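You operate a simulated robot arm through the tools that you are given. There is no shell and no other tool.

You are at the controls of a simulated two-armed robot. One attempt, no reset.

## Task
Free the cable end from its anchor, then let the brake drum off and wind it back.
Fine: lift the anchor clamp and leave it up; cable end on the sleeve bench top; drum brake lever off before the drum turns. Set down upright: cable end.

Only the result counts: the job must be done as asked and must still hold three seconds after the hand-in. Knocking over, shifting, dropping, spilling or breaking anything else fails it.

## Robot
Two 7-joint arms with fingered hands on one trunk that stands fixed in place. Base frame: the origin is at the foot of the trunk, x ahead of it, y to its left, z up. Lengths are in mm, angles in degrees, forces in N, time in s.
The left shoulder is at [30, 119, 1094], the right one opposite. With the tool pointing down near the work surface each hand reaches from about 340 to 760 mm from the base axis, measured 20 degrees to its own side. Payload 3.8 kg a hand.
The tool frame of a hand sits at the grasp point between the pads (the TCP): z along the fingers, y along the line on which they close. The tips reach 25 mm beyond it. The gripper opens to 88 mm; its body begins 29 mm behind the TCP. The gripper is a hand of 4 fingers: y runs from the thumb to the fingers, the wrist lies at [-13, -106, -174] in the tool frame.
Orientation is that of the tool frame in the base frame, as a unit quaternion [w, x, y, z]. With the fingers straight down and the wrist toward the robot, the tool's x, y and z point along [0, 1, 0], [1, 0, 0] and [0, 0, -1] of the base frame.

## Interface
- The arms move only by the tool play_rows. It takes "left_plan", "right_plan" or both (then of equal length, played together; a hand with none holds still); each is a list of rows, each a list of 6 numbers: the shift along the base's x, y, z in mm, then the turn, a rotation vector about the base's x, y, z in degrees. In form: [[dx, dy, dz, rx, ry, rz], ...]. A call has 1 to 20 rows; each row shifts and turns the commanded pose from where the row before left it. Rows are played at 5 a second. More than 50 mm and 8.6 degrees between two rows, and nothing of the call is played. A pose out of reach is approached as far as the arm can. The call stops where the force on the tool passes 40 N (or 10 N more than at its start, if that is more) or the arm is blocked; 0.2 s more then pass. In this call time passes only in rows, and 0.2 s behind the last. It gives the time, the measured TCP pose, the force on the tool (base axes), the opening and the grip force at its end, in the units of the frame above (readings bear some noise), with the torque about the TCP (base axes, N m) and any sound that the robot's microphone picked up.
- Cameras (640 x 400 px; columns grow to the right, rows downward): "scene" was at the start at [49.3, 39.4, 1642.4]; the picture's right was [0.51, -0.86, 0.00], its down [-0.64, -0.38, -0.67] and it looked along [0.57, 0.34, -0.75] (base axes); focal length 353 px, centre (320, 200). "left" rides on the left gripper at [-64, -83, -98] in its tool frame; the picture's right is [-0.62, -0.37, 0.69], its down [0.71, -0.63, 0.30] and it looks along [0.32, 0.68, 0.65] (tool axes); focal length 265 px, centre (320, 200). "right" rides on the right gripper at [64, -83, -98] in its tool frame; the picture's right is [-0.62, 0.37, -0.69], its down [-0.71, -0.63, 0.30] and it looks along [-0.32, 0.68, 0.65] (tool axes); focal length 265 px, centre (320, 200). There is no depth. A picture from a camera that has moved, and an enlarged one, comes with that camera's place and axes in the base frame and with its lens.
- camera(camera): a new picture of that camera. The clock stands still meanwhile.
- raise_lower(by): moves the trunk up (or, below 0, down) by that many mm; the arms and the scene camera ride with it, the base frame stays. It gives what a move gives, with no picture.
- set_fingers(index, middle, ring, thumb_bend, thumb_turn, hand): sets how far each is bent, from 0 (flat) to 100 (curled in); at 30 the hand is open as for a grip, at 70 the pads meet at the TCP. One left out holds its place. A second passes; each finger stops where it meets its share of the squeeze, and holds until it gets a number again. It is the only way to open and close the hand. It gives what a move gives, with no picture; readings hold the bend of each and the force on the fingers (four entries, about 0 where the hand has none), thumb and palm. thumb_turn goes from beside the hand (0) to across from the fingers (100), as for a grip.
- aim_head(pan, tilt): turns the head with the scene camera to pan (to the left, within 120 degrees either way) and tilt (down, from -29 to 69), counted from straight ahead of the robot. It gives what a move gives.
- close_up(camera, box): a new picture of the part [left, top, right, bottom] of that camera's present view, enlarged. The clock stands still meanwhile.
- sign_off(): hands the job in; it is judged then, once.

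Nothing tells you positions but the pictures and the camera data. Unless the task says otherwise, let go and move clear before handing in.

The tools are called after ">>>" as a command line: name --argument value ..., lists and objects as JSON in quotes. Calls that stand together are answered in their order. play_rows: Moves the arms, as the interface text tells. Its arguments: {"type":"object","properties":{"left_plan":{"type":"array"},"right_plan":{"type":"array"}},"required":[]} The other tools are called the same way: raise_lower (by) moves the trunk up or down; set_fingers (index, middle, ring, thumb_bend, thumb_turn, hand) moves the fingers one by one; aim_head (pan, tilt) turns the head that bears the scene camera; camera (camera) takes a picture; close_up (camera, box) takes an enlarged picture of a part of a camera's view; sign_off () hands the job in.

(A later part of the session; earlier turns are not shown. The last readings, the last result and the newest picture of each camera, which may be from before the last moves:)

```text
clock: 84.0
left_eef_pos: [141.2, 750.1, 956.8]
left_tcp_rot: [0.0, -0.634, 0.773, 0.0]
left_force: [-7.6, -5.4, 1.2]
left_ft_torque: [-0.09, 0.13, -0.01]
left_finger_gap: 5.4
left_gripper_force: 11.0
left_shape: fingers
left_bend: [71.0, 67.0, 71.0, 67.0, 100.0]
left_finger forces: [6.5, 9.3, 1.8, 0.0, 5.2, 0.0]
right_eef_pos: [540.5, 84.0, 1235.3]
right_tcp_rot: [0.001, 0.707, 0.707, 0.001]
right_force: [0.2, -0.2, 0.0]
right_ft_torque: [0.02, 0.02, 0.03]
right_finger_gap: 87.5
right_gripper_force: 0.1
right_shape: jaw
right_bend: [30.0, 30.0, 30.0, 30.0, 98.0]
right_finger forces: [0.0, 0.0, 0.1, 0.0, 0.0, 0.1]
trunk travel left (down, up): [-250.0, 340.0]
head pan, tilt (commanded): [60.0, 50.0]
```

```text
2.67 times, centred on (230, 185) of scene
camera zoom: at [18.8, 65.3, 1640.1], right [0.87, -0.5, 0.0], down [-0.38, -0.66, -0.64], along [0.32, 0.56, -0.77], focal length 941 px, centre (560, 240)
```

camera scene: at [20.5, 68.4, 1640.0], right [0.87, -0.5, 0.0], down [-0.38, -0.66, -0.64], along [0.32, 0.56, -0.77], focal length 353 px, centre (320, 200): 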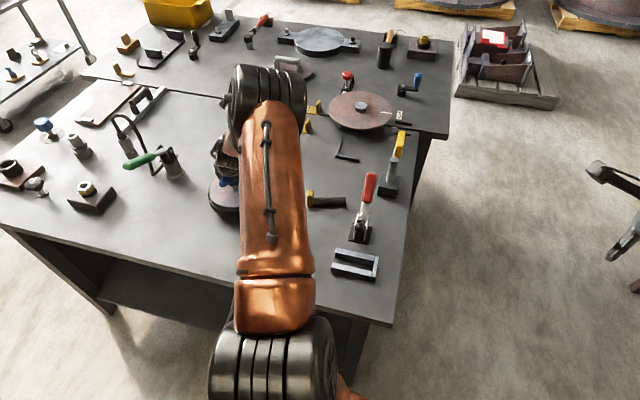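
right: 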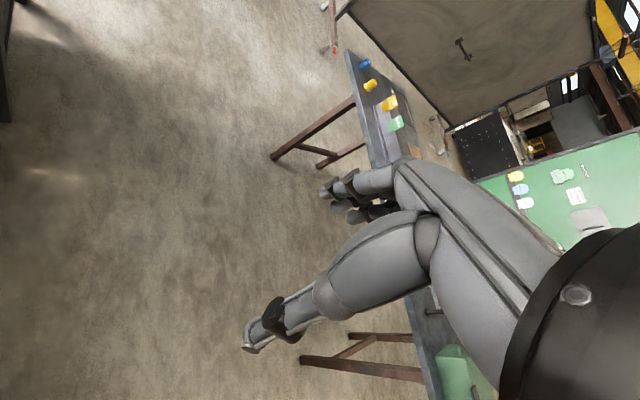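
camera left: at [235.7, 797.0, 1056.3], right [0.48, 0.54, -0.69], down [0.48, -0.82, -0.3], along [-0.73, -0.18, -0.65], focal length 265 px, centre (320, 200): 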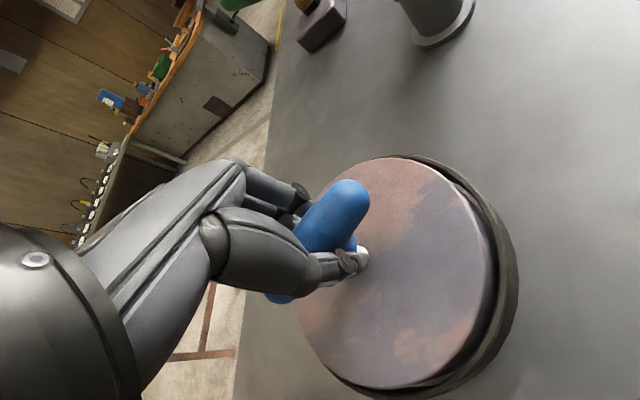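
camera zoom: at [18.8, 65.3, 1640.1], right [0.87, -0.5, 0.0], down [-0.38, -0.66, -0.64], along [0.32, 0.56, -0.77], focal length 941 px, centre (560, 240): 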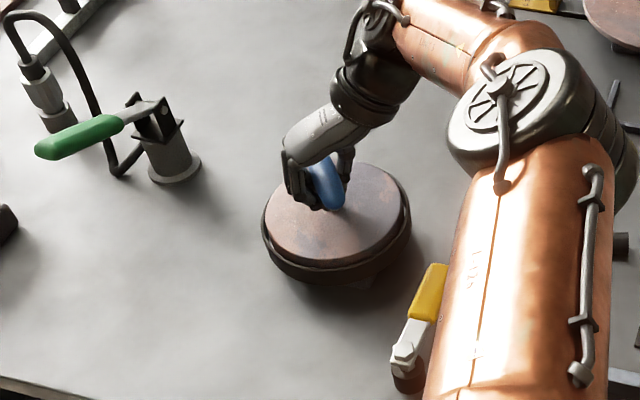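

Free up to about +43° again. I rotate a little more, then release and regrip from the flipped side to see whether a counter-clockwise stop exists further on.

>>> play_rows --left_plan '[[0.5, 1, 0, 0, 0, 5], [0.5, 1, 0, 0, 0, 5]]'

>>> camera --camera "left"

>>> set_fingers --hand "left" --index 42 --middle 42 --ring 42 --thumb_bend 42

>>> camera --camera "left"

```text
clock: 84.6
left_eef_pos: [142.8, 751.3, 956.7]
left_tcp_rot: [-0.001, -0.699, 0.715, 0.001]
left_force: [-8.1, -11.7, 2.1]
left_ft_torque: [-0.24, 0.16, -0.03]
left_finger_gap: 5.5
left_gripper_force: 12.7
left_shape: fingers
left_bend: [71.0, 67.0, 71.0, 67.0, 100.0]
left_finger forces: [6.1, 12.7, 2.6, 0.0, 4.8, 0.1]
right_eef_pos: [541.5, 82.8, 1235.5]
right_tcp_rot: [0.001, 0.707, 0.707, 0.001]
right_force: [0.4, 1.1, -0.3]
right_ft_torque: [-0.03, -0.01, 0.03]
right_finger_gap: 87.4
right_gripper_force: 0.0
right_shape: jaw
right_bend: [30.0, 30.0, 30.0, 30.0, 98.0]
right_finger forces: [0.1, 0.1, 0.1, 0.0, 0.0, 0.1]
trunk travel left (down, up): [-250.0, 340.0]
head pan, tilt (commanded): [60.0, 50.0]
```

```text
taken
camera left: at [226.5, 813.6, 1056.2], right [0.38, 0.61, -0.69], down [0.61, -0.73, -0.3], along [-0.69, -0.31, -0.65], focal length 265 px, centre (320, 200)
```

left: 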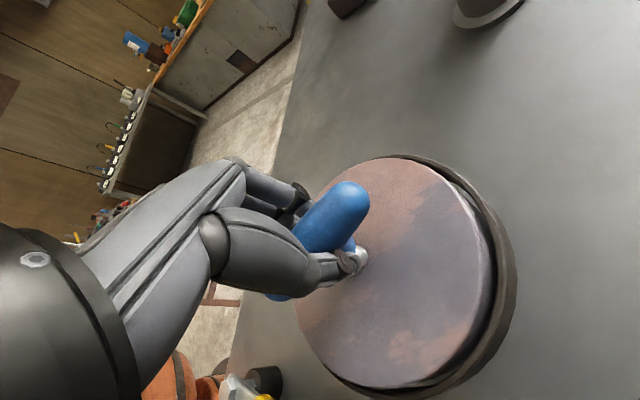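

```text
clock: 85.6
left_eef_pos: [143.8, 754.5, 956.3]
left_tcp_rot: [-0.001, -0.698, 0.717, 0.0]
left_force: [0.1, -0.5, 0.6]
left_ft_torque: [0.04, 0.04, 0.01]
left_finger_gap: 58.2
left_gripper_force: 0.1
left_shape: fingers
left_bend: [42.0, 42.0, 42.0, 42.0, 100.0]
left_finger forces: [0.0, 0.0, 0.0, 0.0, 0.1, 0.0]
right_eef_pos: [542.1, 85.4, 1235.9]
right_tcp_rot: [0.0, 0.707, 0.708, 0.0]
right_force: [0.0, -0.1, 0.5]
right_ft_torque: [0.03, 0.01, 0.01]
right_finger_gap: 87.5
right_gripper_force: 0.0
right_shape: jaw
right_bend: [30.0, 30.0, 30.0, 30.0, 98.0]
right_finger forces: [0.0, 0.1, 0.1, 0.0, 0.0, 0.0]
trunk travel left (down, up): [-250.0, 340.0]
head pan, tilt (commanded): [60.0, 50.0]
```

```text
taken
camera left: at [228.2, 815.2, 1055.9], right [0.38, 0.61, -0.69], down [0.61, -0.73, -0.3], along [-0.69, -0.31, -0.65], focal length 265 px, centre (320, 200)
```

left: 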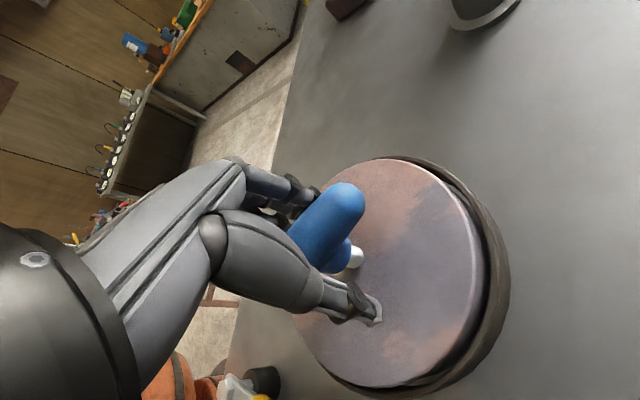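

Released. I raise above the bar and rotate the hand by −172° for the flipped grip.

>>> play_rows --left_plan '[[0, 0, 20, 0, 0, 0], [0, 0, 35, 0, 0, 0], [0, 0, 40, 0, 0, 0]]'

>>> play_rows --left_plan '[[0, 0, 0, 0, 0, -8.5], [0, 0, 0, 0, 0, -8.5], [0, 0, 0, 0, 0, -8.5], [0, 0, 0, 0, 0, -8.5], [0, 0, 0, 0, 0, -8.5], [0, 0, 0, 0, 0, -8.5], [0, 0, 0, 0, 0, -8.5], [0, 0, 0, 0, 0, -8.5], [0, 0, 0, 0, 0, -8.5], [0, 0, 0, 0, 0, -8.5], [0, 0, 0, 0, 0, -8.5], [0, 0, 0, 0, 0, -8.5], [0, 0, 0, 0, 0, -8.5], [0, 0, 0, 0, 0, -8.5], [0, 0, 0, 0, 0, -8.5], [0, 0, 0, 0, 0, -8.5], [0, 0, 0, 0, 0, -8.5], [0, 0, 0, 0, 0, -8.5], [0, 0, 0, 0, 0, -8.5], [0, 0, 0, 0, 0, -8.5]]'

>>> camera --camera "left"

>>> camera --camera "scene"

```text
clock: 86.4
left_eef_pos: [146.5, 753.8, 1051.9]
left_tcp_rot: [0.0, -0.698, 0.716, 0.0]
left_force: [-1.1, -0.9, -0.3]
left_ft_torque: [-0.03, 0.03, 0.02]
left_finger_gap: 58.3
left_gripper_force: 0.0
left_shape: fingers
left_bend: [42.0, 42.0, 42.0, 42.0, 100.0]
left_finger forces: [0.1, 0.0, 0.1, 0.0, 0.0, 0.0]
right_eef_pos: [542.5, 84.9, 1235.6]
right_tcp_rot: [0.0, 0.708, 0.707, 0.0]
right_force: [0.2, -0.3, 0.1]
right_ft_torque: [0.02, -0.04, -0.01]
right_finger_gap: 87.7
right_gripper_force: 0.1
right_shape: jaw
right_bend: [30.0, 30.0, 30.0, 30.0, 98.0]
right_finger forces: [0.1, 0.0, 0.1, 0.0, 0.1, 0.0]
trunk travel left (down, up): [-250.0, 340.0]
head pan, tilt (commanded): [60.0, 50.0]
```

```text
clock: 90.6
left_eef_pos: [144.1, 754.8, 1050.6]
left_tcp_rot: [0.0, 0.654, 0.756, 0.0]
left_force: [0.3, -1.2, 0.8]
left_ft_torque: [0.03, 0.0, -0.02]
left_finger_gap: 58.5
left_gripper_force: 0.1
left_shape: fingers
left_bend: [42.0, 42.0, 42.0, 42.0, 100.0]
left_finger forces: [0.1, 0.0, 0.0, 0.0, 0.1, 0.0]
right_eef_pos: [542.7, 85.7, 1235.1]
right_tcp_rot: [0.0, 0.707, 0.707, 0.0]
right_force: [-0.2, 0.5, -0.4]
right_ft_torque: [-0.02, 0.01, 0.03]
right_finger_gap: 87.6
right_gripper_force: 0.0
right_shape: jaw
right_bend: [30.0, 30.0, 30.0, 30.0, 98.0]
right_finger forces: [0.1, 0.0, 0.1, 0.0, 0.1, 0.0]
trunk travel left (down, up): [-250.0, 340.0]
head pan, tilt (commanded): [60.0, 50.0]
```

```text
taken
camera left: at [70.7, 677.7, 1151.0], right [-0.27, -0.67, -0.69], down [-0.73, 0.62, -0.3], along [0.63, 0.42, -0.65], focal length 265 px, centre (320, 200)
```

left: 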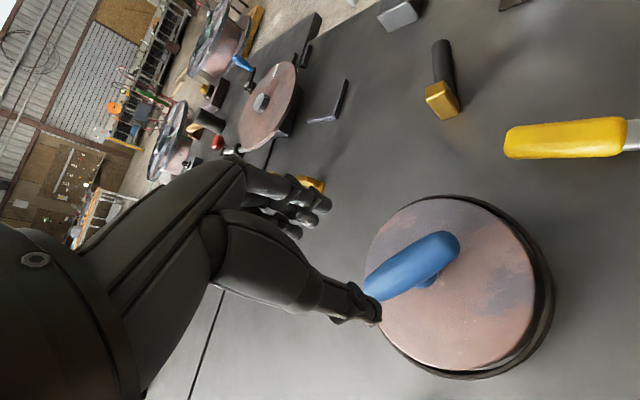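

```text
taken
camera scene: at [20.4, 66.9, 1640.0], right [0.87, -0.5, 0.0], down [-0.38, -0.66, -0.64], along [0.32, 0.56, -0.77], focal length 353 px, centre (320, 200)
```

scene: 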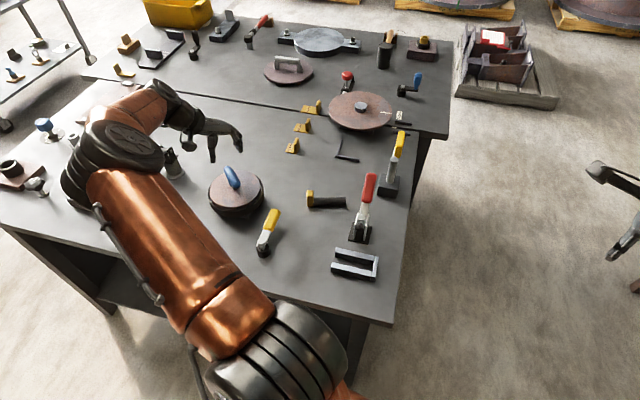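

>>> close_up --camera "scene" --box '[190, 140, 300, 260]'

```text
3.33 times, centred on (245, 200) of scene
camera zoom: at [20.4, 66.9, 1640.0], right [0.87, -0.5, 0.0], down [-0.38, -0.66, -0.64], along [0.32, 0.56, -0.77], focal length 1176 px, centre (570, 200)
```

zoom: 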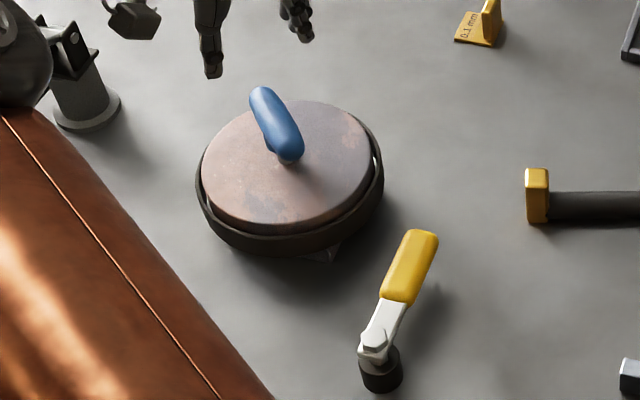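

The bar now lies at 90° (i.e. +46° from its start). I rotate the hand to yaw ≈0, descend and grip again.

>>> play_rows --left_plan '[[0, 0, -10, 0, 0, -4], [0, 0, -20, 0, 0, -4], [0, 0, -25, 0, 0, 0], [0, 0, -20, 0, 0, 0], [0, 0, -12, 0, 0, 0], [0, 0, -8, 0, 0, 0]]'

>>> camera --camera "left"

>>> set_fingers --hand "left" --index 72 --middle 72 --ring 72 --thumb_bend 72

>>> camera --camera "left"

```text
clock: 92.0
left_eef_pos: [143.2, 755.3, 955.7]
left_tcp_rot: [0.0, 0.704, 0.71, 0.0]
left_force: [-0.2, -1.0, -0.5]
left_ft_torque: [0.0, -0.02, -0.02]
left_finger_gap: 58.6
left_gripper_force: 0.0
left_shape: fingers
left_bend: [42.0, 42.0, 42.0, 42.0, 100.0]
left_finger forces: [0.1, 0.1, 0.0, 0.0, 0.0, 0.1]
right_eef_pos: [542.5, 85.7, 1234.7]
right_tcp_rot: [0.0, 0.707, 0.707, 0.0]
right_force: [0.8, -0.1, -0.3]
right_ft_torque: [-0.02, -0.01, -0.01]
right_finger_gap: 87.6
right_gripper_force: 0.1
right_shape: jaw
right_bend: [30.0, 30.0, 30.0, 30.0, 98.0]
right_finger forces: [0.0, 0.1, 0.1, 0.0, 0.1, 0.0]
trunk travel left (down, up): [-250.0, 340.0]
head pan, tilt (commanded): [60.0, 50.0]
```

```text
taken
camera left: at [59.9, 688.6, 1056.0], right [-0.36, -0.62, -0.69], down [-0.64, 0.71, -0.3], along [0.68, 0.33, -0.65], focal length 265 px, centre (320, 200)
```

left: 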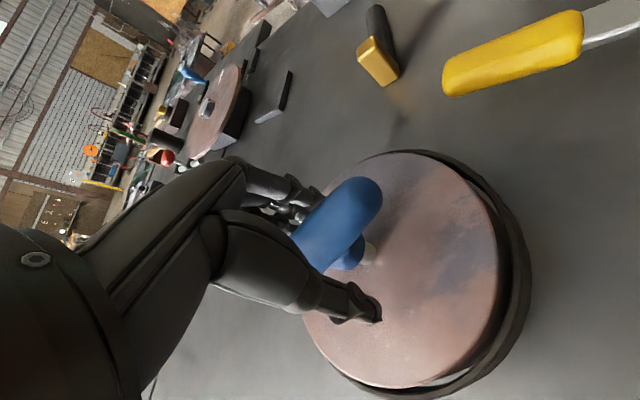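

```text
clock: 93.0
left_eef_pos: [143.5, 755.3, 955.9]
left_tcp_rot: [0.001, 0.704, 0.71, -0.001]
left_force: [-1.0, 0.2, -3.9]
left_ft_torque: [-0.05, -0.04, -0.02]
left_finger_gap: 8.1
left_gripper_force: 6.9
left_shape: fingers
left_bend: [71.0, 72.0, 71.0, 66.0, 100.0]
left_finger forces: [4.5, 0.2, 2.0, 0.0, 8.0, 0.1]
right_eef_pos: [542.0, 85.6, 1235.0]
right_tcp_rot: [-0.001, 0.707, 0.707, 0.0]
right_force: [-0.3, 0.2, 0.0]
right_ft_torque: [-0.02, 0.01, 0.01]
right_finger_gap: 87.5
right_gripper_force: 0.0
right_shape: jaw
right_bend: [30.0, 30.0, 30.0, 30.0, 98.0]
right_finger forces: [0.0, 0.0, 0.0, 0.0, 0.1, 0.1]
trunk travel left (down, up): [-250.0, 340.0]
head pan, tilt (commanded): [60.0, 50.0]
```

```text
taken
camera left: at [59.3, 688.8, 1055.7], right [-0.36, -0.62, -0.69], down [-0.64, 0.71, -0.3], along [0.68, 0.33, -0.65], focal length 265 px, centre (320, 200)
```

left: 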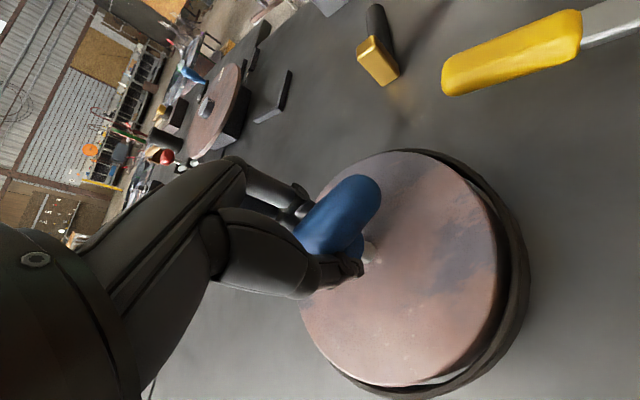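

Gripped again. I turn counter-clockwise in steps, monitoring torque.

>>> play_rows --left_plan '[[0, 0, 0, 0, 0, 5], [0, 0, 0, 0, 0, 5], [0, 0, 0, 0, 0, 5], [0, 0, 0, 0, 0, 5], [0, 0, 0, 0, 0, 5]]'

>>> camera --camera "left"

>>> close_up --camera "scene" --box '[190, 140, 300, 260]'

```text
clock: 94.2
left_eef_pos: [141.7, 754.5, 956.1]
left_tcp_rot: [-0.001, 0.531, 0.847, -0.001]
left_force: [-6.4, 0.5, -2.8]
left_ft_torque: [-0.03, 0.02, -0.05]
left_finger_gap: 7.9
left_gripper_force: 7.8
left_shape: fingers
left_bend: [71.0, 72.0, 71.0, 65.0, 100.0]
left_finger forces: [3.1, 0.0, 2.0, 0.1, 10.2, 0.1]
right_eef_pos: [541.5, 86.4, 1237.5]
right_tcp_rot: [0.0, 0.707, 0.708, 0.0]
right_force: [0.1, -1.0, 0.4]
right_ft_torque: [0.01, -0.01, -0.03]
right_finger_gap: 87.6
right_gripper_force: 0.0
right_shape: jaw
right_bend: [30.0, 30.0, 30.0, 30.0, 98.0]
right_finger forces: [0.0, 0.0, 0.0, 0.0, 0.0, 0.1]
trunk travel left (down, up): [-250.0, 340.0]
head pan, tilt (commanded): [60.0, 50.0]
```

```text
taken
camera left: at [94.8, 659.6, 1055.5], right [-0.06, -0.72, -0.69], down [-0.88, 0.37, -0.3], along [0.48, 0.59, -0.65], focal length 265 px, centre (320, 200)
```

left: 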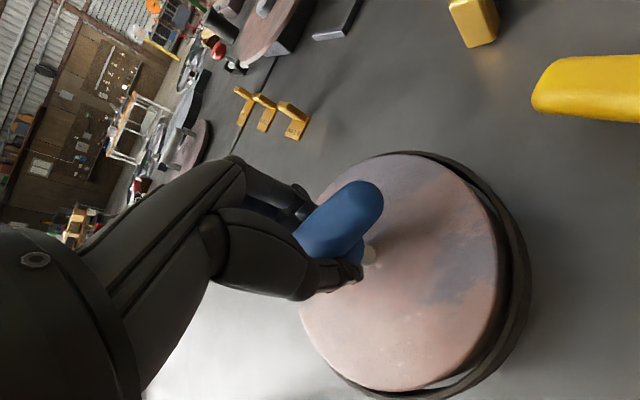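

```text
3.33 times, centred on (245, 200) of scene
camera zoom: at [18.8, 67.1, 1640.0], right [0.87, -0.5, 0.0], down [-0.38, -0.66, -0.64], along [0.32, 0.56, -0.77], focal length 1176 px, centre (570, 200)
```

zoom: 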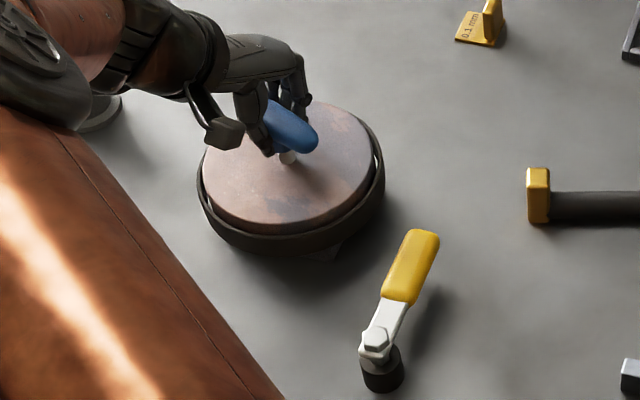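

It keeps following (about +70° from start). I continue counter-clockwise.

>>> play_rows --left_plan '[[0.5, 0, 0, 0, 0, 5], [0.5, 0, 0, 0, 0, 5], [0, 0, 0, 0, 0, 5], [0, 0, 0, 0, 0, 5], [0, 0, 0, 0, 0, 5], [0, 0, 0, 0, 0, 5]]'

>>> camera --camera "left"

>>> close_up --camera "scene" --box '[190, 140, 300, 260]'

```text
clock: 95.6
left_eef_pos: [143.1, 753.3, 955.8]
left_tcp_rot: [0.001, 0.296, 0.955, -0.001]
left_force: [-13.7, -0.8, -2.9]
left_ft_torque: [0.09, 0.03, -0.07]
left_finger_gap: 9.6
left_gripper_force: 9.5
left_shape: fingers
left_bend: [71.0, 72.0, 71.0, 64.0, 100.0]
left_finger forces: [3.0, 1.4, 1.3, 0.0, 12.1, 0.1]
right_eef_pos: [541.5, 86.5, 1236.9]
right_tcp_rot: [0.001, 0.707, 0.707, 0.0]
right_force: [0.6, 0.2, -0.1]
right_ft_torque: [0.03, 0.03, 0.01]
right_finger_gap: 87.5
right_gripper_force: 0.0
right_shape: jaw
right_bend: [30.0, 30.0, 30.0, 30.0, 98.0]
right_finger forces: [0.0, 0.1, 0.1, 0.0, 0.1, 0.0]
trunk travel left (down, up): [-250.0, 340.0]
head pan, tilt (commanded): [60.0, 50.0]
```

```text
taken
camera left: at [149.2, 648.0, 1055.9], right [0.31, -0.65, -0.69], down [-0.94, -0.12, -0.3], along [0.12, 0.75, -0.65], focal length 265 px, centre (320, 200)
```

left: 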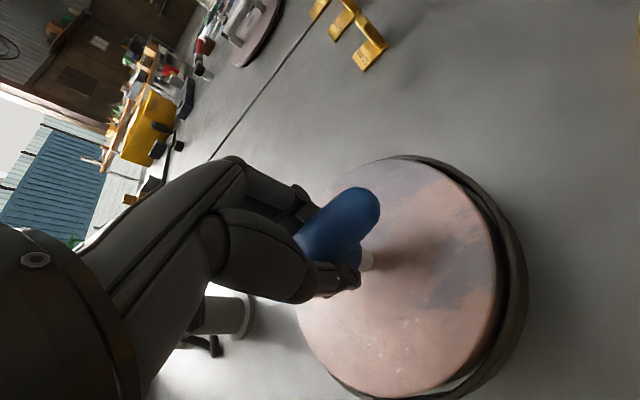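

```text
3.33 times, centred on (245, 200) of scene
camera zoom: at [18.0, 66.6, 1640.1], right [0.87, -0.5, 0.0], down [-0.38, -0.66, -0.64], along [0.32, 0.56, -0.77], focal length 1176 px, centre (570, 200)
```

zoom: 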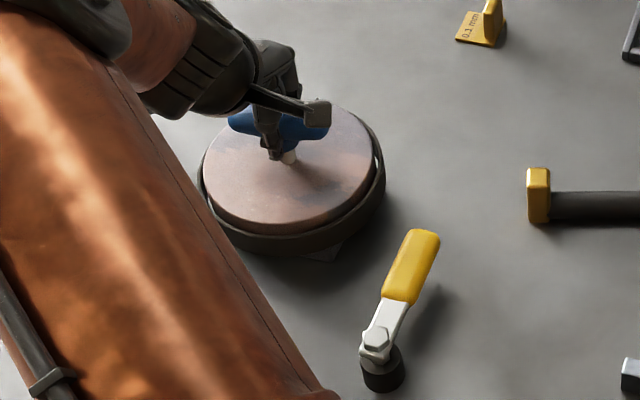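

No stop at about +102°, so the range is clearly asymmetric. I continue counter-clockwise to see how far it goes.

>>> play_rows --left_plan '[[0.5, 0, 0, 0, 0, 6], [0.5, 0, 0, 0, 0, 6], [0, 0, 0, 0, 0, 6], [0, 0, 0, 0, 0, 6], [0, 0, 0, 0, 0, 6], [0, 0, 0, 0, 0, 6], [0, 0, 0, 0, 0, 6], [0, 0, 0, 0, 0, 6]]'

>>> camera --camera "left"

>>> close_up --camera "scene" --box '[190, 140, 300, 260]'

```text
clock: 97.4
left_eef_pos: [141.4, 752.3, 956.4]
left_tcp_rot: [0.0, -0.12, 0.993, -0.001]
left_force: [-16.1, -4.8, -1.4]
left_ft_torque: [0.06, 0.26, -0.05]
left_finger_gap: 8.5
left_gripper_force: 11.5
left_shape: fingers
left_bend: [71.0, 72.0, 71.0, 64.0, 100.0]
left_finger forces: [3.4, 9.6, 1.8, 0.0, 8.4, 0.0]
right_eef_pos: [540.8, 83.5, 1236.2]
right_tcp_rot: [0.0, 0.707, 0.707, 0.0]
right_force: [0.2, -0.1, -0.7]
right_ft_torque: [0.0, -0.01, 0.01]
right_finger_gap: 87.4
right_gripper_force: 0.2
right_shape: jaw
right_bend: [30.0, 30.0, 30.0, 30.0, 98.0]
right_finger forces: [0.0, 0.1, 0.0, 0.0, 0.0, 0.0]
trunk travel left (down, up): [-250.0, 340.0]
head pan, tilt (commanded): [60.0, 50.0]
```

```text
taken
camera left: at [224.0, 686.6, 1056.0], right [0.69, -0.21, -0.69], down [-0.54, -0.78, -0.3], along [-0.48, 0.59, -0.65], focal length 265 px, centre (320, 200)
```

left: 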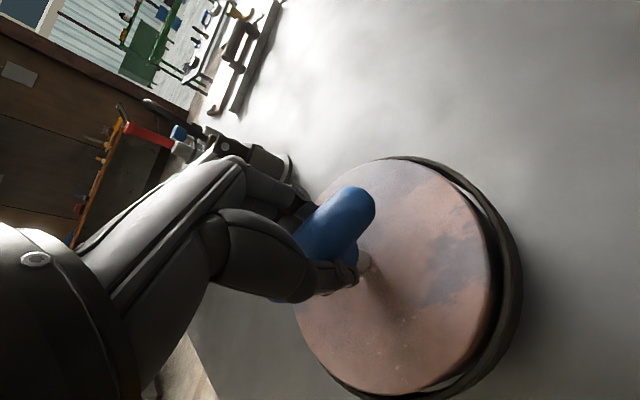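

```text
3.33 times, centred on (245, 200) of scene
camera zoom: at [17.9, 65.5, 1640.1], right [0.87, -0.5, 0.0], down [-0.38, -0.66, -0.64], along [0.32, 0.56, -0.77], focal length 1176 px, centre (570, 200)
```

zoom: 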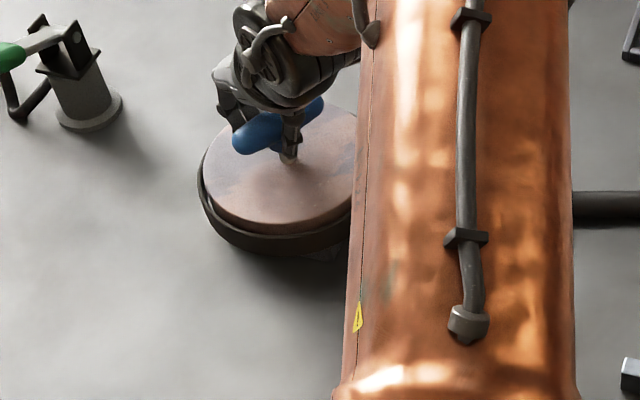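

Still no stop at about +150°. I relax the side load and go on.

>>> play_rows --left_plan '[[-1, 0, 0, 0, 0, 6], [-1, 0, 0, 0, 0, 6], [0, 0, 0, 0, 0, 6], [0, 0, 0, 0, 0, 6], [0, 0, 0, 0, 0, 6], [0, 0, 0, 0, 0, 6], [0, 0, 0, 0, 0, 6], [0, 0, 0, 0, 0, 6], [0, 0, 0, 0, 0, 6], [0, 0, 0, 0, 0, 6], [0, 0, 0, 0, 0, 5], [0, 0, 0, 0, 0, 5]]'

>>> camera --camera "left"

>>> close_up --camera "scene" --box '[190, 140, 300, 260]'

```text
clock: 100.0
left_eef_pos: [140.5, 756.0, 957.5]
left_tcp_rot: [0.0, -0.667, 0.745, 0.001]
left_force: [-19.0, 6.3, -3.5]
left_ft_torque: [0.08, 0.14, -1.61]
left_finger_gap: 11.5
left_gripper_force: 29.7
left_shape: fingers
left_bend: [72.0, 66.0, 56.0, 63.0, 100.0]
left_finger forces: [1.7, 8.2, 29.6, 0.1, 19.4, 0.0]
right_eef_pos: [539.6, 86.4, 1236.5]
right_tcp_rot: [0.001, 0.706, 0.708, -0.001]
right_force: [0.3, -0.1, -0.6]
right_ft_torque: [-0.02, -0.01, -0.01]
right_finger_gap: 87.4
right_gripper_force: 0.1
right_shape: jaw
right_bend: [30.0, 30.0, 30.0, 30.0, 98.0]
right_finger forces: [0.0, 0.1, 0.1, 0.0, 0.0, 0.0]
trunk travel left (down, up): [-250.0, 340.0]
head pan, tilt (commanded): [60.0, 50.0]
```

```text
taken
camera left: at [230.4, 809.2, 1056.4], right [0.43, 0.58, -0.69], down [0.55, -0.78, -0.3], along [-0.72, -0.25, -0.65], focal length 265 px, centre (320, 200)
```

left: 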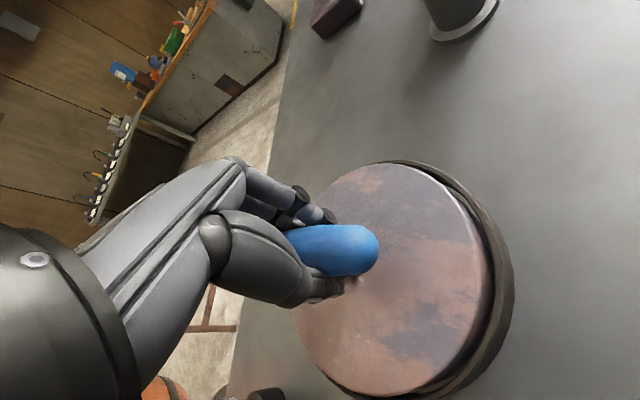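

```text
3.33 times, centred on (245, 200) of scene
camera zoom: at [16.7, 68.0, 1640.0], right [0.87, -0.5, 0.0], down [-0.38, -0.66, -0.64], along [0.32, 0.56, -0.77], focal length 1176 px, centre (570, 200)
```

zoom: 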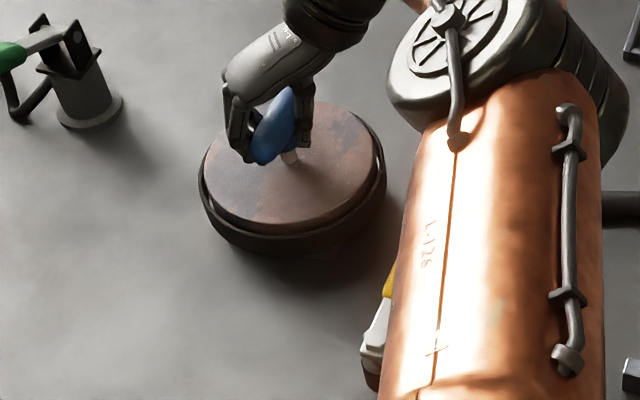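

Now a stop on the counter-clockwise side (torque −1.6 N·m), around +185° from the start; the clockwise stop was at about −80°. I relieve the load, release and lift to measure the bar angle here precisely.

>>> play_rows --left_plan '[[0.5, 0, 0, 0, 0, -6], [0.5, 0, 0, 0, 0, -6], [0.5, 0, 0, 0, 0, -6], [0.5, 0, 0, 0, 0, -6]]'

>>> camera --camera "left"

>>> close_up --camera "scene" --box '[190, 140, 300, 260]'

```text
clock: 101.0
left_eef_pos: [143.4, 751.1, 957.4]
left_tcp_rot: [0.0, -0.497, 0.868, -0.001]
left_force: [-16.5, -6.4, 0.2]
left_ft_torque: [0.04, 0.22, -0.15]
left_finger_gap: 7.3
left_gripper_force: 14.7
left_shape: fingers
left_bend: [71.0, 66.0, 64.0, 66.0, 100.0]
left_finger forces: [5.2, 9.9, 6.8, 0.0, 7.1, 0.0]
right_eef_pos: [541.5, 83.9, 1235.3]
right_tcp_rot: [0.001, 0.707, 0.708, 0.001]
right_force: [-0.5, 0.5, -0.1]
right_ft_torque: [0.02, -0.03, -0.01]
right_finger_gap: 87.4
right_gripper_force: 0.0
right_shape: jaw
right_bend: [30.0, 30.0, 30.0, 30.0, 98.0]
right_finger forces: [0.1, 0.0, 0.0, 0.0, 0.0, 0.0]
trunk travel left (down, up): [-250.0, 340.0]
head pan, tilt (commanded): [60.0, 50.0]
```

```text
taken
camera left: at [247.7, 765.0, 1056.5], right [0.63, 0.35, -0.69], down [0.18, -0.94, -0.3], along [-0.75, 0.06, -0.65], focal length 265 px, centre (320, 200)
```

left: 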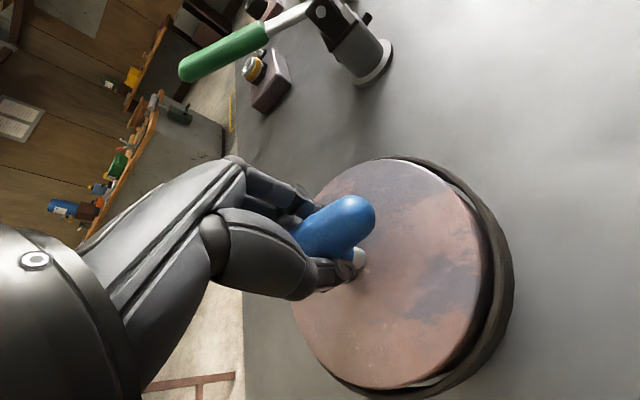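

```text
3.33 times, centred on (245, 200) of scene
camera zoom: at [17.2, 65.0, 1640.1], right [0.87, -0.5, 0.0], down [-0.38, -0.66, -0.64], along [0.32, 0.56, -0.77], focal length 1176 px, centre (570, 200)
```

zoom: 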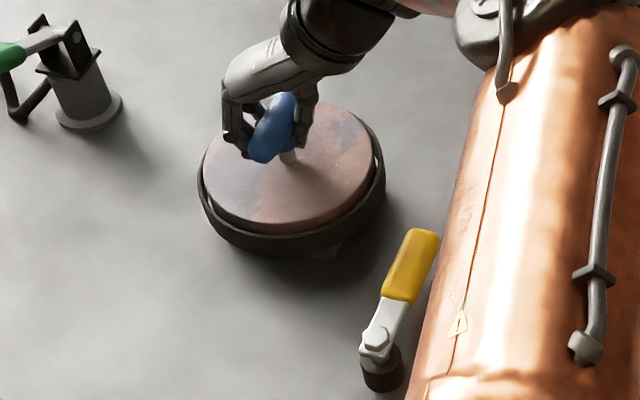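

Load relieved. Release, lift and look.

>>> set_fingers --hand "left" --index 42 --middle 42 --ring 42 --thumb_bend 42

>>> play_rows --left_plan '[[0, 0, 20, 0, 0, 0], [0, 0, 35, 0, 0, 0], [0, 0, 45, 0, 0, 0], [0, 0, 45, 0, 0, 0]]'

>>> camera --camera "left"

>>> close_up --camera "scene" --box '[190, 140, 300, 260]'

```text
clock: 102.0
left_eef_pos: [145.8, 754.1, 957.6]
left_tcp_rot: [0.0, -0.497, 0.868, 0.0]
left_force: [0.1, 0.4, 0.3]
left_ft_torque: [-0.01, -0.03, 0.0]
left_finger_gap: 58.6
left_gripper_force: 0.0
left_shape: fingers
left_bend: [42.0, 42.0, 42.0, 42.0, 100.0]
left_finger forces: [0.1, 0.0, 0.1, 0.0, 0.0, 0.1]
right_eef_pos: [542.2, 85.5, 1235.8]
right_tcp_rot: [0.0, 0.707, 0.707, 0.0]
right_force: [-0.3, 0.1, -0.1]
right_ft_torque: [0.02, -0.03, -0.02]
right_finger_gap: 87.5
right_gripper_force: 0.1
right_shape: jaw
right_bend: [30.0, 30.0, 30.0, 30.0, 98.0]
right_finger forces: [0.0, 0.1, 0.0, 0.1, 0.1, 0.0]
trunk travel left (down, up): [-250.0, 340.0]
head pan, tilt (commanded): [60.0, 50.0]
```

```text
clock: 103.0
left_eef_pos: [144.9, 753.0, 1102.3]
left_tcp_rot: [0.001, -0.496, 0.868, 0.0]
left_force: [-0.8, -0.4, -0.3]
left_ft_torque: [-0.04, -0.01, 0.0]
left_finger_gap: 58.3
left_gripper_force: 0.0
left_shape: fingers
left_bend: [42.0, 42.0, 42.0, 42.0, 100.0]
left_finger forces: [0.0, 0.0, 0.1, 0.1, 0.0, 0.1]
right_eef_pos: [542.4, 84.7, 1234.7]
right_tcp_rot: [0.0, 0.707, 0.707, 0.0]
right_force: [-0.2, -0.1, -0.1]
right_ft_torque: [0.0, -0.02, -0.01]
right_finger_gap: 87.7
right_gripper_force: 0.0
right_shape: jaw
right_bend: [30.0, 30.0, 30.0, 30.0, 98.0]
right_finger forces: [0.0, 0.0, 0.1, 0.1, 0.0, 0.0]
trunk travel left (down, up): [-250.0, 340.0]
head pan, tilt (commanded): [60.0, 50.0]
```

```text
taken
camera left: at [249.3, 765.1, 1201.0], right [0.63, 0.35, -0.69], down [0.18, -0.94, -0.3], along [-0.75, 0.07, -0.65], focal length 265 px, centre (320, 200)
```

left: 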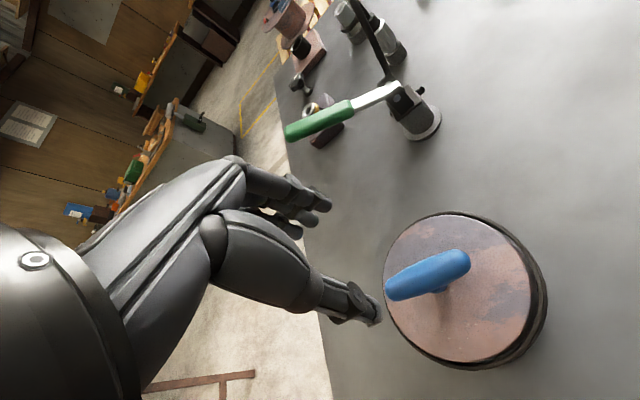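

```text
3.33 times, centred on (245, 200) of scene
camera zoom: at [19.7, 65.6, 1640.1], right [0.87, -0.5, 0.0], down [-0.38, -0.66, -0.64], along [0.32, 0.56, -0.77], focal length 1176 px, centre (570, 200)
```

zoom: 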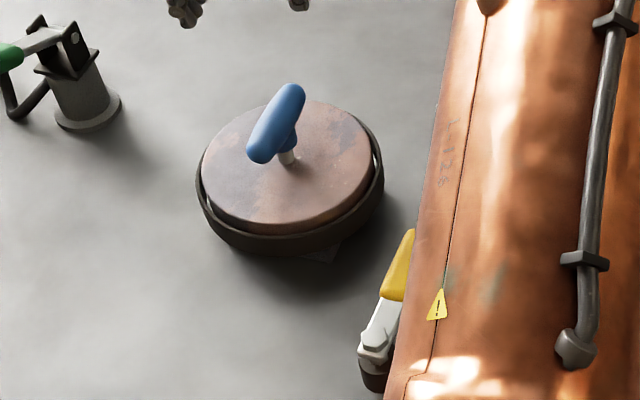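

The counter-clockwise stop is at almost exactly +180°, the clockwise one at about −80°. I noticed a small plate at the drum's base on the right; I'll zoom in for any label or arrow there.

>>> close_up --camera "scene" --box '[220, 195, 265, 225]'

>>> close_up --camera "left" --box '[370, 200, 560, 390]'

>>> close_up --camera "scene" --box '[205, 160, 260, 200]'

```text
13.33 times, centred on (242, 210) of scene
camera zoom: at [19.7, 65.6, 1640.1], right [0.87, -0.5, 0.0], down [-0.38, -0.66, -0.64], along [0.32, 0.56, -0.77], focal length 4703 px, centre (1353, 67)
```

zoom: 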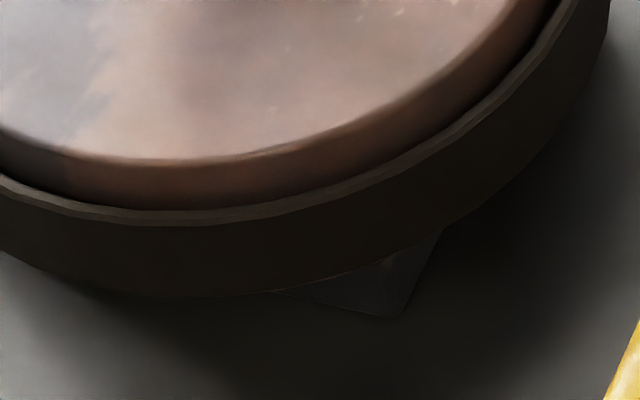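

```text
2.11 times, centred on (465, 295) of left
camera zoom: at [249.3, 765.1, 1201.0], right [0.63, 0.35, -0.69], down [0.18, -0.94, -0.3], along [-0.75, 0.07, -0.65], focal length 559 px, centre (15, 0)
```

zoom: 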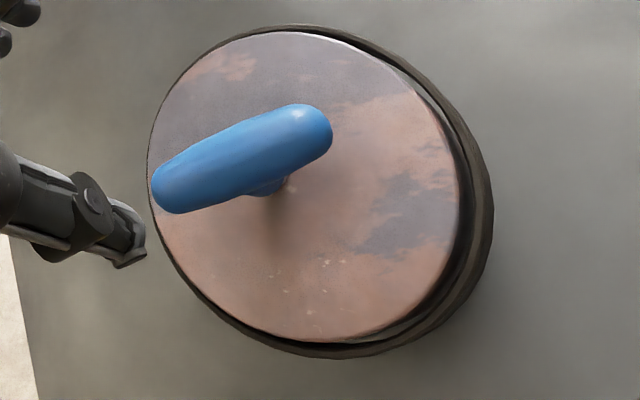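

```text
10.00 times, centred on (232, 180) of scene
camera zoom: at [19.7, 65.6, 1640.1], right [0.87, -0.5, 0.0], down [-0.38, -0.66, -0.64], along [0.32, 0.56, -0.77], focal length 3527 px, centre (1195, 400)
```

zoom: 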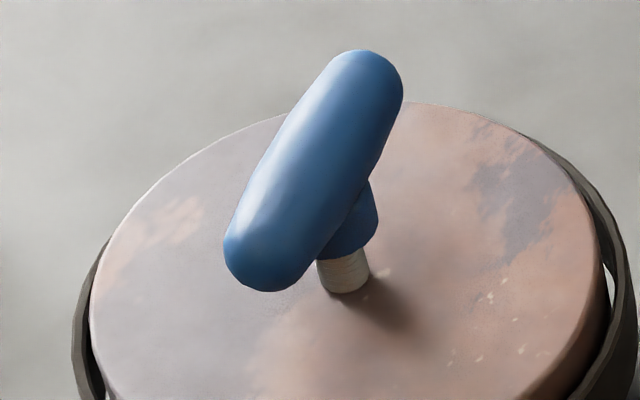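

No label – just a square base plate aligned with the bench, and the start bar position is aligned with it. With stops at −80° and +180° from the start, "winding back" fits the negative (clockwise) direction up to its own stop, so I'll turn it clockwise all the way. First regrip at yaw ≈134°.

>>> play_rows --left_plan '[[-0.5, 1, -20, 0, 0, -5.2], [-0.5, 1, -30, 0, 0, -5.2], [0, 0, -35, 0, 0, -5.1], [0, 0, -30, 0, 0, 0], [0, 0, -18, 0, 0, 0], [0, 0, -13, 0, 0, 0]]'

>>> camera --camera "left"

>>> set_fingers --hand "left" --index 72 --middle 72 --ring 72 --thumb_bend 72

>>> camera --camera "left"

```text
clock: 104.4
left_eef_pos: [144.1, 755.2, 955.8]
left_tcp_rot: [-0.001, -0.374, 0.927, 0.0]
left_force: [0.3, 0.5, 0.3]
left_ft_torque: [-0.01, 0.0, 0.01]
left_finger_gap: 58.6
left_gripper_force: 0.1
left_shape: fingers
left_bend: [42.0, 42.0, 42.0, 42.0, 100.0]
left_finger forces: [0.0, 0.0, 0.0, 0.1, 0.0, 0.1]
right_eef_pos: [543.6, 84.8, 1236.1]
right_tcp_rot: [0.0, 0.707, 0.707, -0.001]
right_force: [-0.3, 0.2, -0.6]
right_ft_torque: [-0.01, -0.04, -0.03]
right_finger_gap: 87.7
right_gripper_force: 0.1
right_shape: jaw
right_bend: [30.0, 30.0, 30.0, 30.0, 98.0]
right_finger forces: [0.0, 0.0, 0.0, 0.0, 0.0, 0.1]
trunk travel left (down, up): [-250.0, 340.0]
head pan, tilt (commanded): [60.0, 50.0]
```

```text
taken
camera left: at [247.8, 740.0, 1055.0], right [0.7, 0.17, -0.69], down [-0.08, -0.95, -0.3], along [-0.71, 0.27, -0.65], focal length 265 px, centre (320, 200)
```

left: 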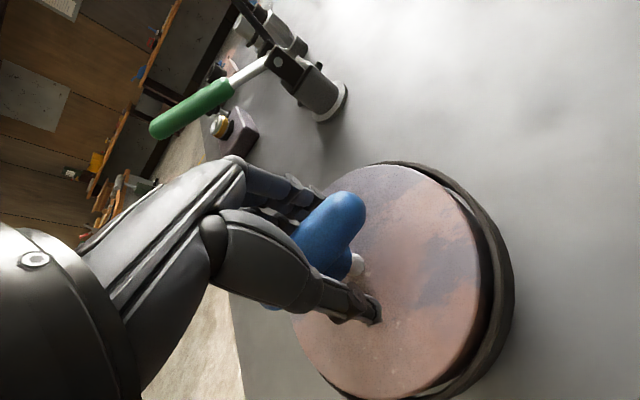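

```text
clock: 105.4
left_eef_pos: [143.1, 755.2, 955.9]
left_tcp_rot: [0.0, -0.375, 0.927, -0.001]
left_force: [0.1, -3.7, -4.7]
left_ft_torque: [0.08, 0.03, -0.08]
left_finger_gap: 3.8
left_gripper_force: 7.8
left_shape: fingers
left_bend: [72.0, 67.0, 72.0, 66.0, 100.0]
left_finger forces: [2.6, 3.7, 1.3, 0.0, 8.5, 0.0]
right_eef_pos: [543.2, 84.8, 1235.5]
right_tcp_rot: [0.001, 0.707, 0.707, 0.001]
right_force: [-0.3, 0.8, 0.1]
right_ft_torque: [-0.03, -0.02, -0.03]
right_finger_gap: 87.7
right_gripper_force: 0.2
right_shape: jaw
right_bend: [30.0, 30.0, 30.0, 30.0, 98.0]
right_finger forces: [0.0, 0.0, 0.0, 0.1, 0.0, 0.0]
trunk travel left (down, up): [-250.0, 340.0]
head pan, tilt (commanded): [60.0, 50.0]
```

```text
taken
camera left: at [248.2, 739.8, 1054.8], right [0.7, 0.16, -0.69], down [-0.08, -0.95, -0.3], along [-0.71, 0.26, -0.65], focal length 265 px, centre (320, 200)
```

left: 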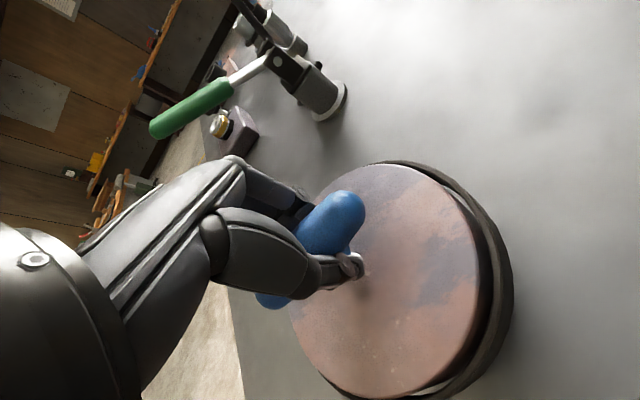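

Gripped. First clockwise stroke, half of it, with small centring correction.

>>> play_rows --left_plan '[[0, -0.2, 0, 0, 0, -7], [0, -0.2, 0, 0, 0, -7], [0, -0.2, 0, 0, 0, -7], [0, -0.2, 0, 0, 0, -7], [0, -0.2, 0, 0, 0, -7], [0, -0.2, 0, 0, 0, -7], [0, -0.2, 0, 0, 0, -7], [0, -0.2, 0, 0, 0, -7], [0, -0.2, 0, 0, 0, -7], [0, -0.2, 0, 0, 0, -7]]'

>>> camera --camera "left"

```text
clock: 107.6
left_eef_pos: [146.2, 751.6, 956.8]
left_tcp_rot: [0.0, 0.227, 0.974, 0.0]
left_force: [4.8, -7.0, -4.2]
left_ft_torque: [0.06, -0.03, 0.08]
left_finger_gap: 3.7
left_gripper_force: 8.2
left_shape: fingers
left_bend: [72.0, 71.0, 72.0, 66.0, 97.0]
left_finger forces: [3.2, 1.8, 0.0, 0.0, 10.4, 0.0]
right_eef_pos: [542.5, 84.7, 1235.6]
right_tcp_rot: [0.0, 0.708, 0.707, -0.001]
right_force: [-0.2, 0.0, 0.2]
right_ft_torque: [0.0, 0.01, 0.02]
right_finger_gap: 87.4
right_gripper_force: 0.1
right_shape: jaw
right_bend: [30.0, 30.0, 30.0, 30.0, 98.0]
right_finger forces: [0.0, 0.0, 0.0, 0.0, 0.0, 0.1]
trunk travel left (down, up): [-250.0, 340.0]
head pan, tilt (commanded): [60.0, 50.0]
```

```text
taken
camera left: at [166.5, 648.4, 1055.3], right [0.39, -0.6, -0.69], down [-0.92, -0.25, -0.3], along [0.01, 0.76, -0.65], focal length 265 px, centre (320, 200)
```

left: 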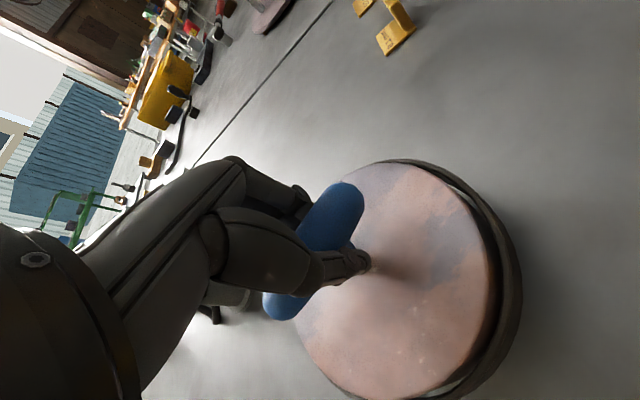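

It follows well. I continue the stroke.

>>> play_rows --left_plan '[[-0.2, -0.1, 0, 0, 0, -7], [-0.2, -0.1, 0, 0, 0, -7], [-0.2, -0.1, 0, 0, 0, -7], [-0.2, -0.1, 0, 0, 0, -7], [-0.2, 0, 0, 0, 0, -7], [-0.2, 0, 0, 0, 0, -7], [-0.2, 0, 0, 0, 0, -7], [-0.2, 0, 0, 0, 0, -7], [0, 0, 0, 0, 0, -7], [0, 0, 0, 0, 0, -7]]'

>>> camera --camera "left"

>>> close_up --camera "scene" --box '[190, 140, 300, 260]'

```text
clock: 109.8
left_eef_pos: [142.7, 751.5, 957.1]
left_tcp_rot: [0.001, 0.744, 0.668, -0.001]
left_force: [-1.0, -18.1, -5.0]
left_ft_torque: [-0.17, -0.1, 0.02]
left_finger_gap: 5.1
left_gripper_force: 10.4
left_shape: fingers
left_bend: [71.0, 72.0, 72.0, 68.0, 95.0]
left_finger forces: [9.7, 0.9, 0.1, 0.1, 10.8, 0.0]
right_eef_pos: [542.5, 83.1, 1235.0]
right_tcp_rot: [-0.001, 0.707, 0.707, 0.0]
right_force: [0.2, -0.5, 0.3]
right_ft_torque: [0.0, -0.01, 0.01]
right_finger_gap: 87.7
right_gripper_force: 0.0
right_shape: jaw
right_bend: [30.0, 30.0, 30.0, 30.0, 98.0]
right_finger forces: [0.0, 0.0, 0.1, 0.0, 0.0, 0.1]
trunk travel left (down, up): [-250.0, 340.0]
head pan, tilt (commanded): [60.0, 50.0]
```

```text
taken
camera left: at [53.0, 695.9, 1055.8], right [-0.43, -0.58, -0.69], down [-0.55, 0.78, -0.31], along [0.71, 0.25, -0.65], focal length 265 px, centre (320, 200)
```

left: 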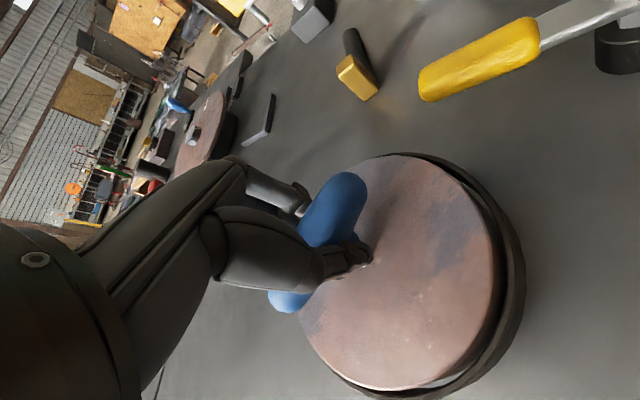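

```text
3.33 times, centred on (245, 200) of scene
camera zoom: at [20.0, 63.8, 1640.1], right [0.87, -0.5, 0.0], down [-0.38, -0.66, -0.64], along [0.32, 0.56, -0.77], focal length 1176 px, centre (570, 200)
```

zoom: 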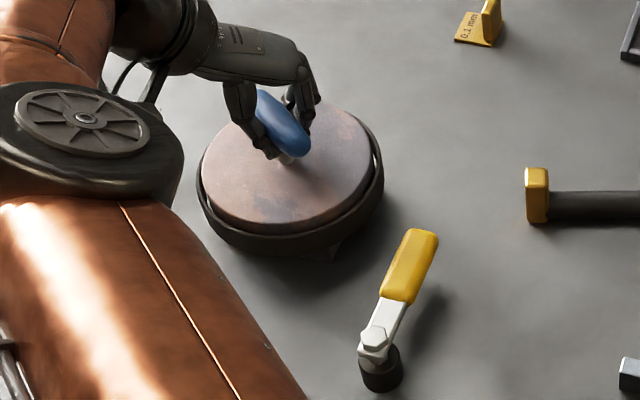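

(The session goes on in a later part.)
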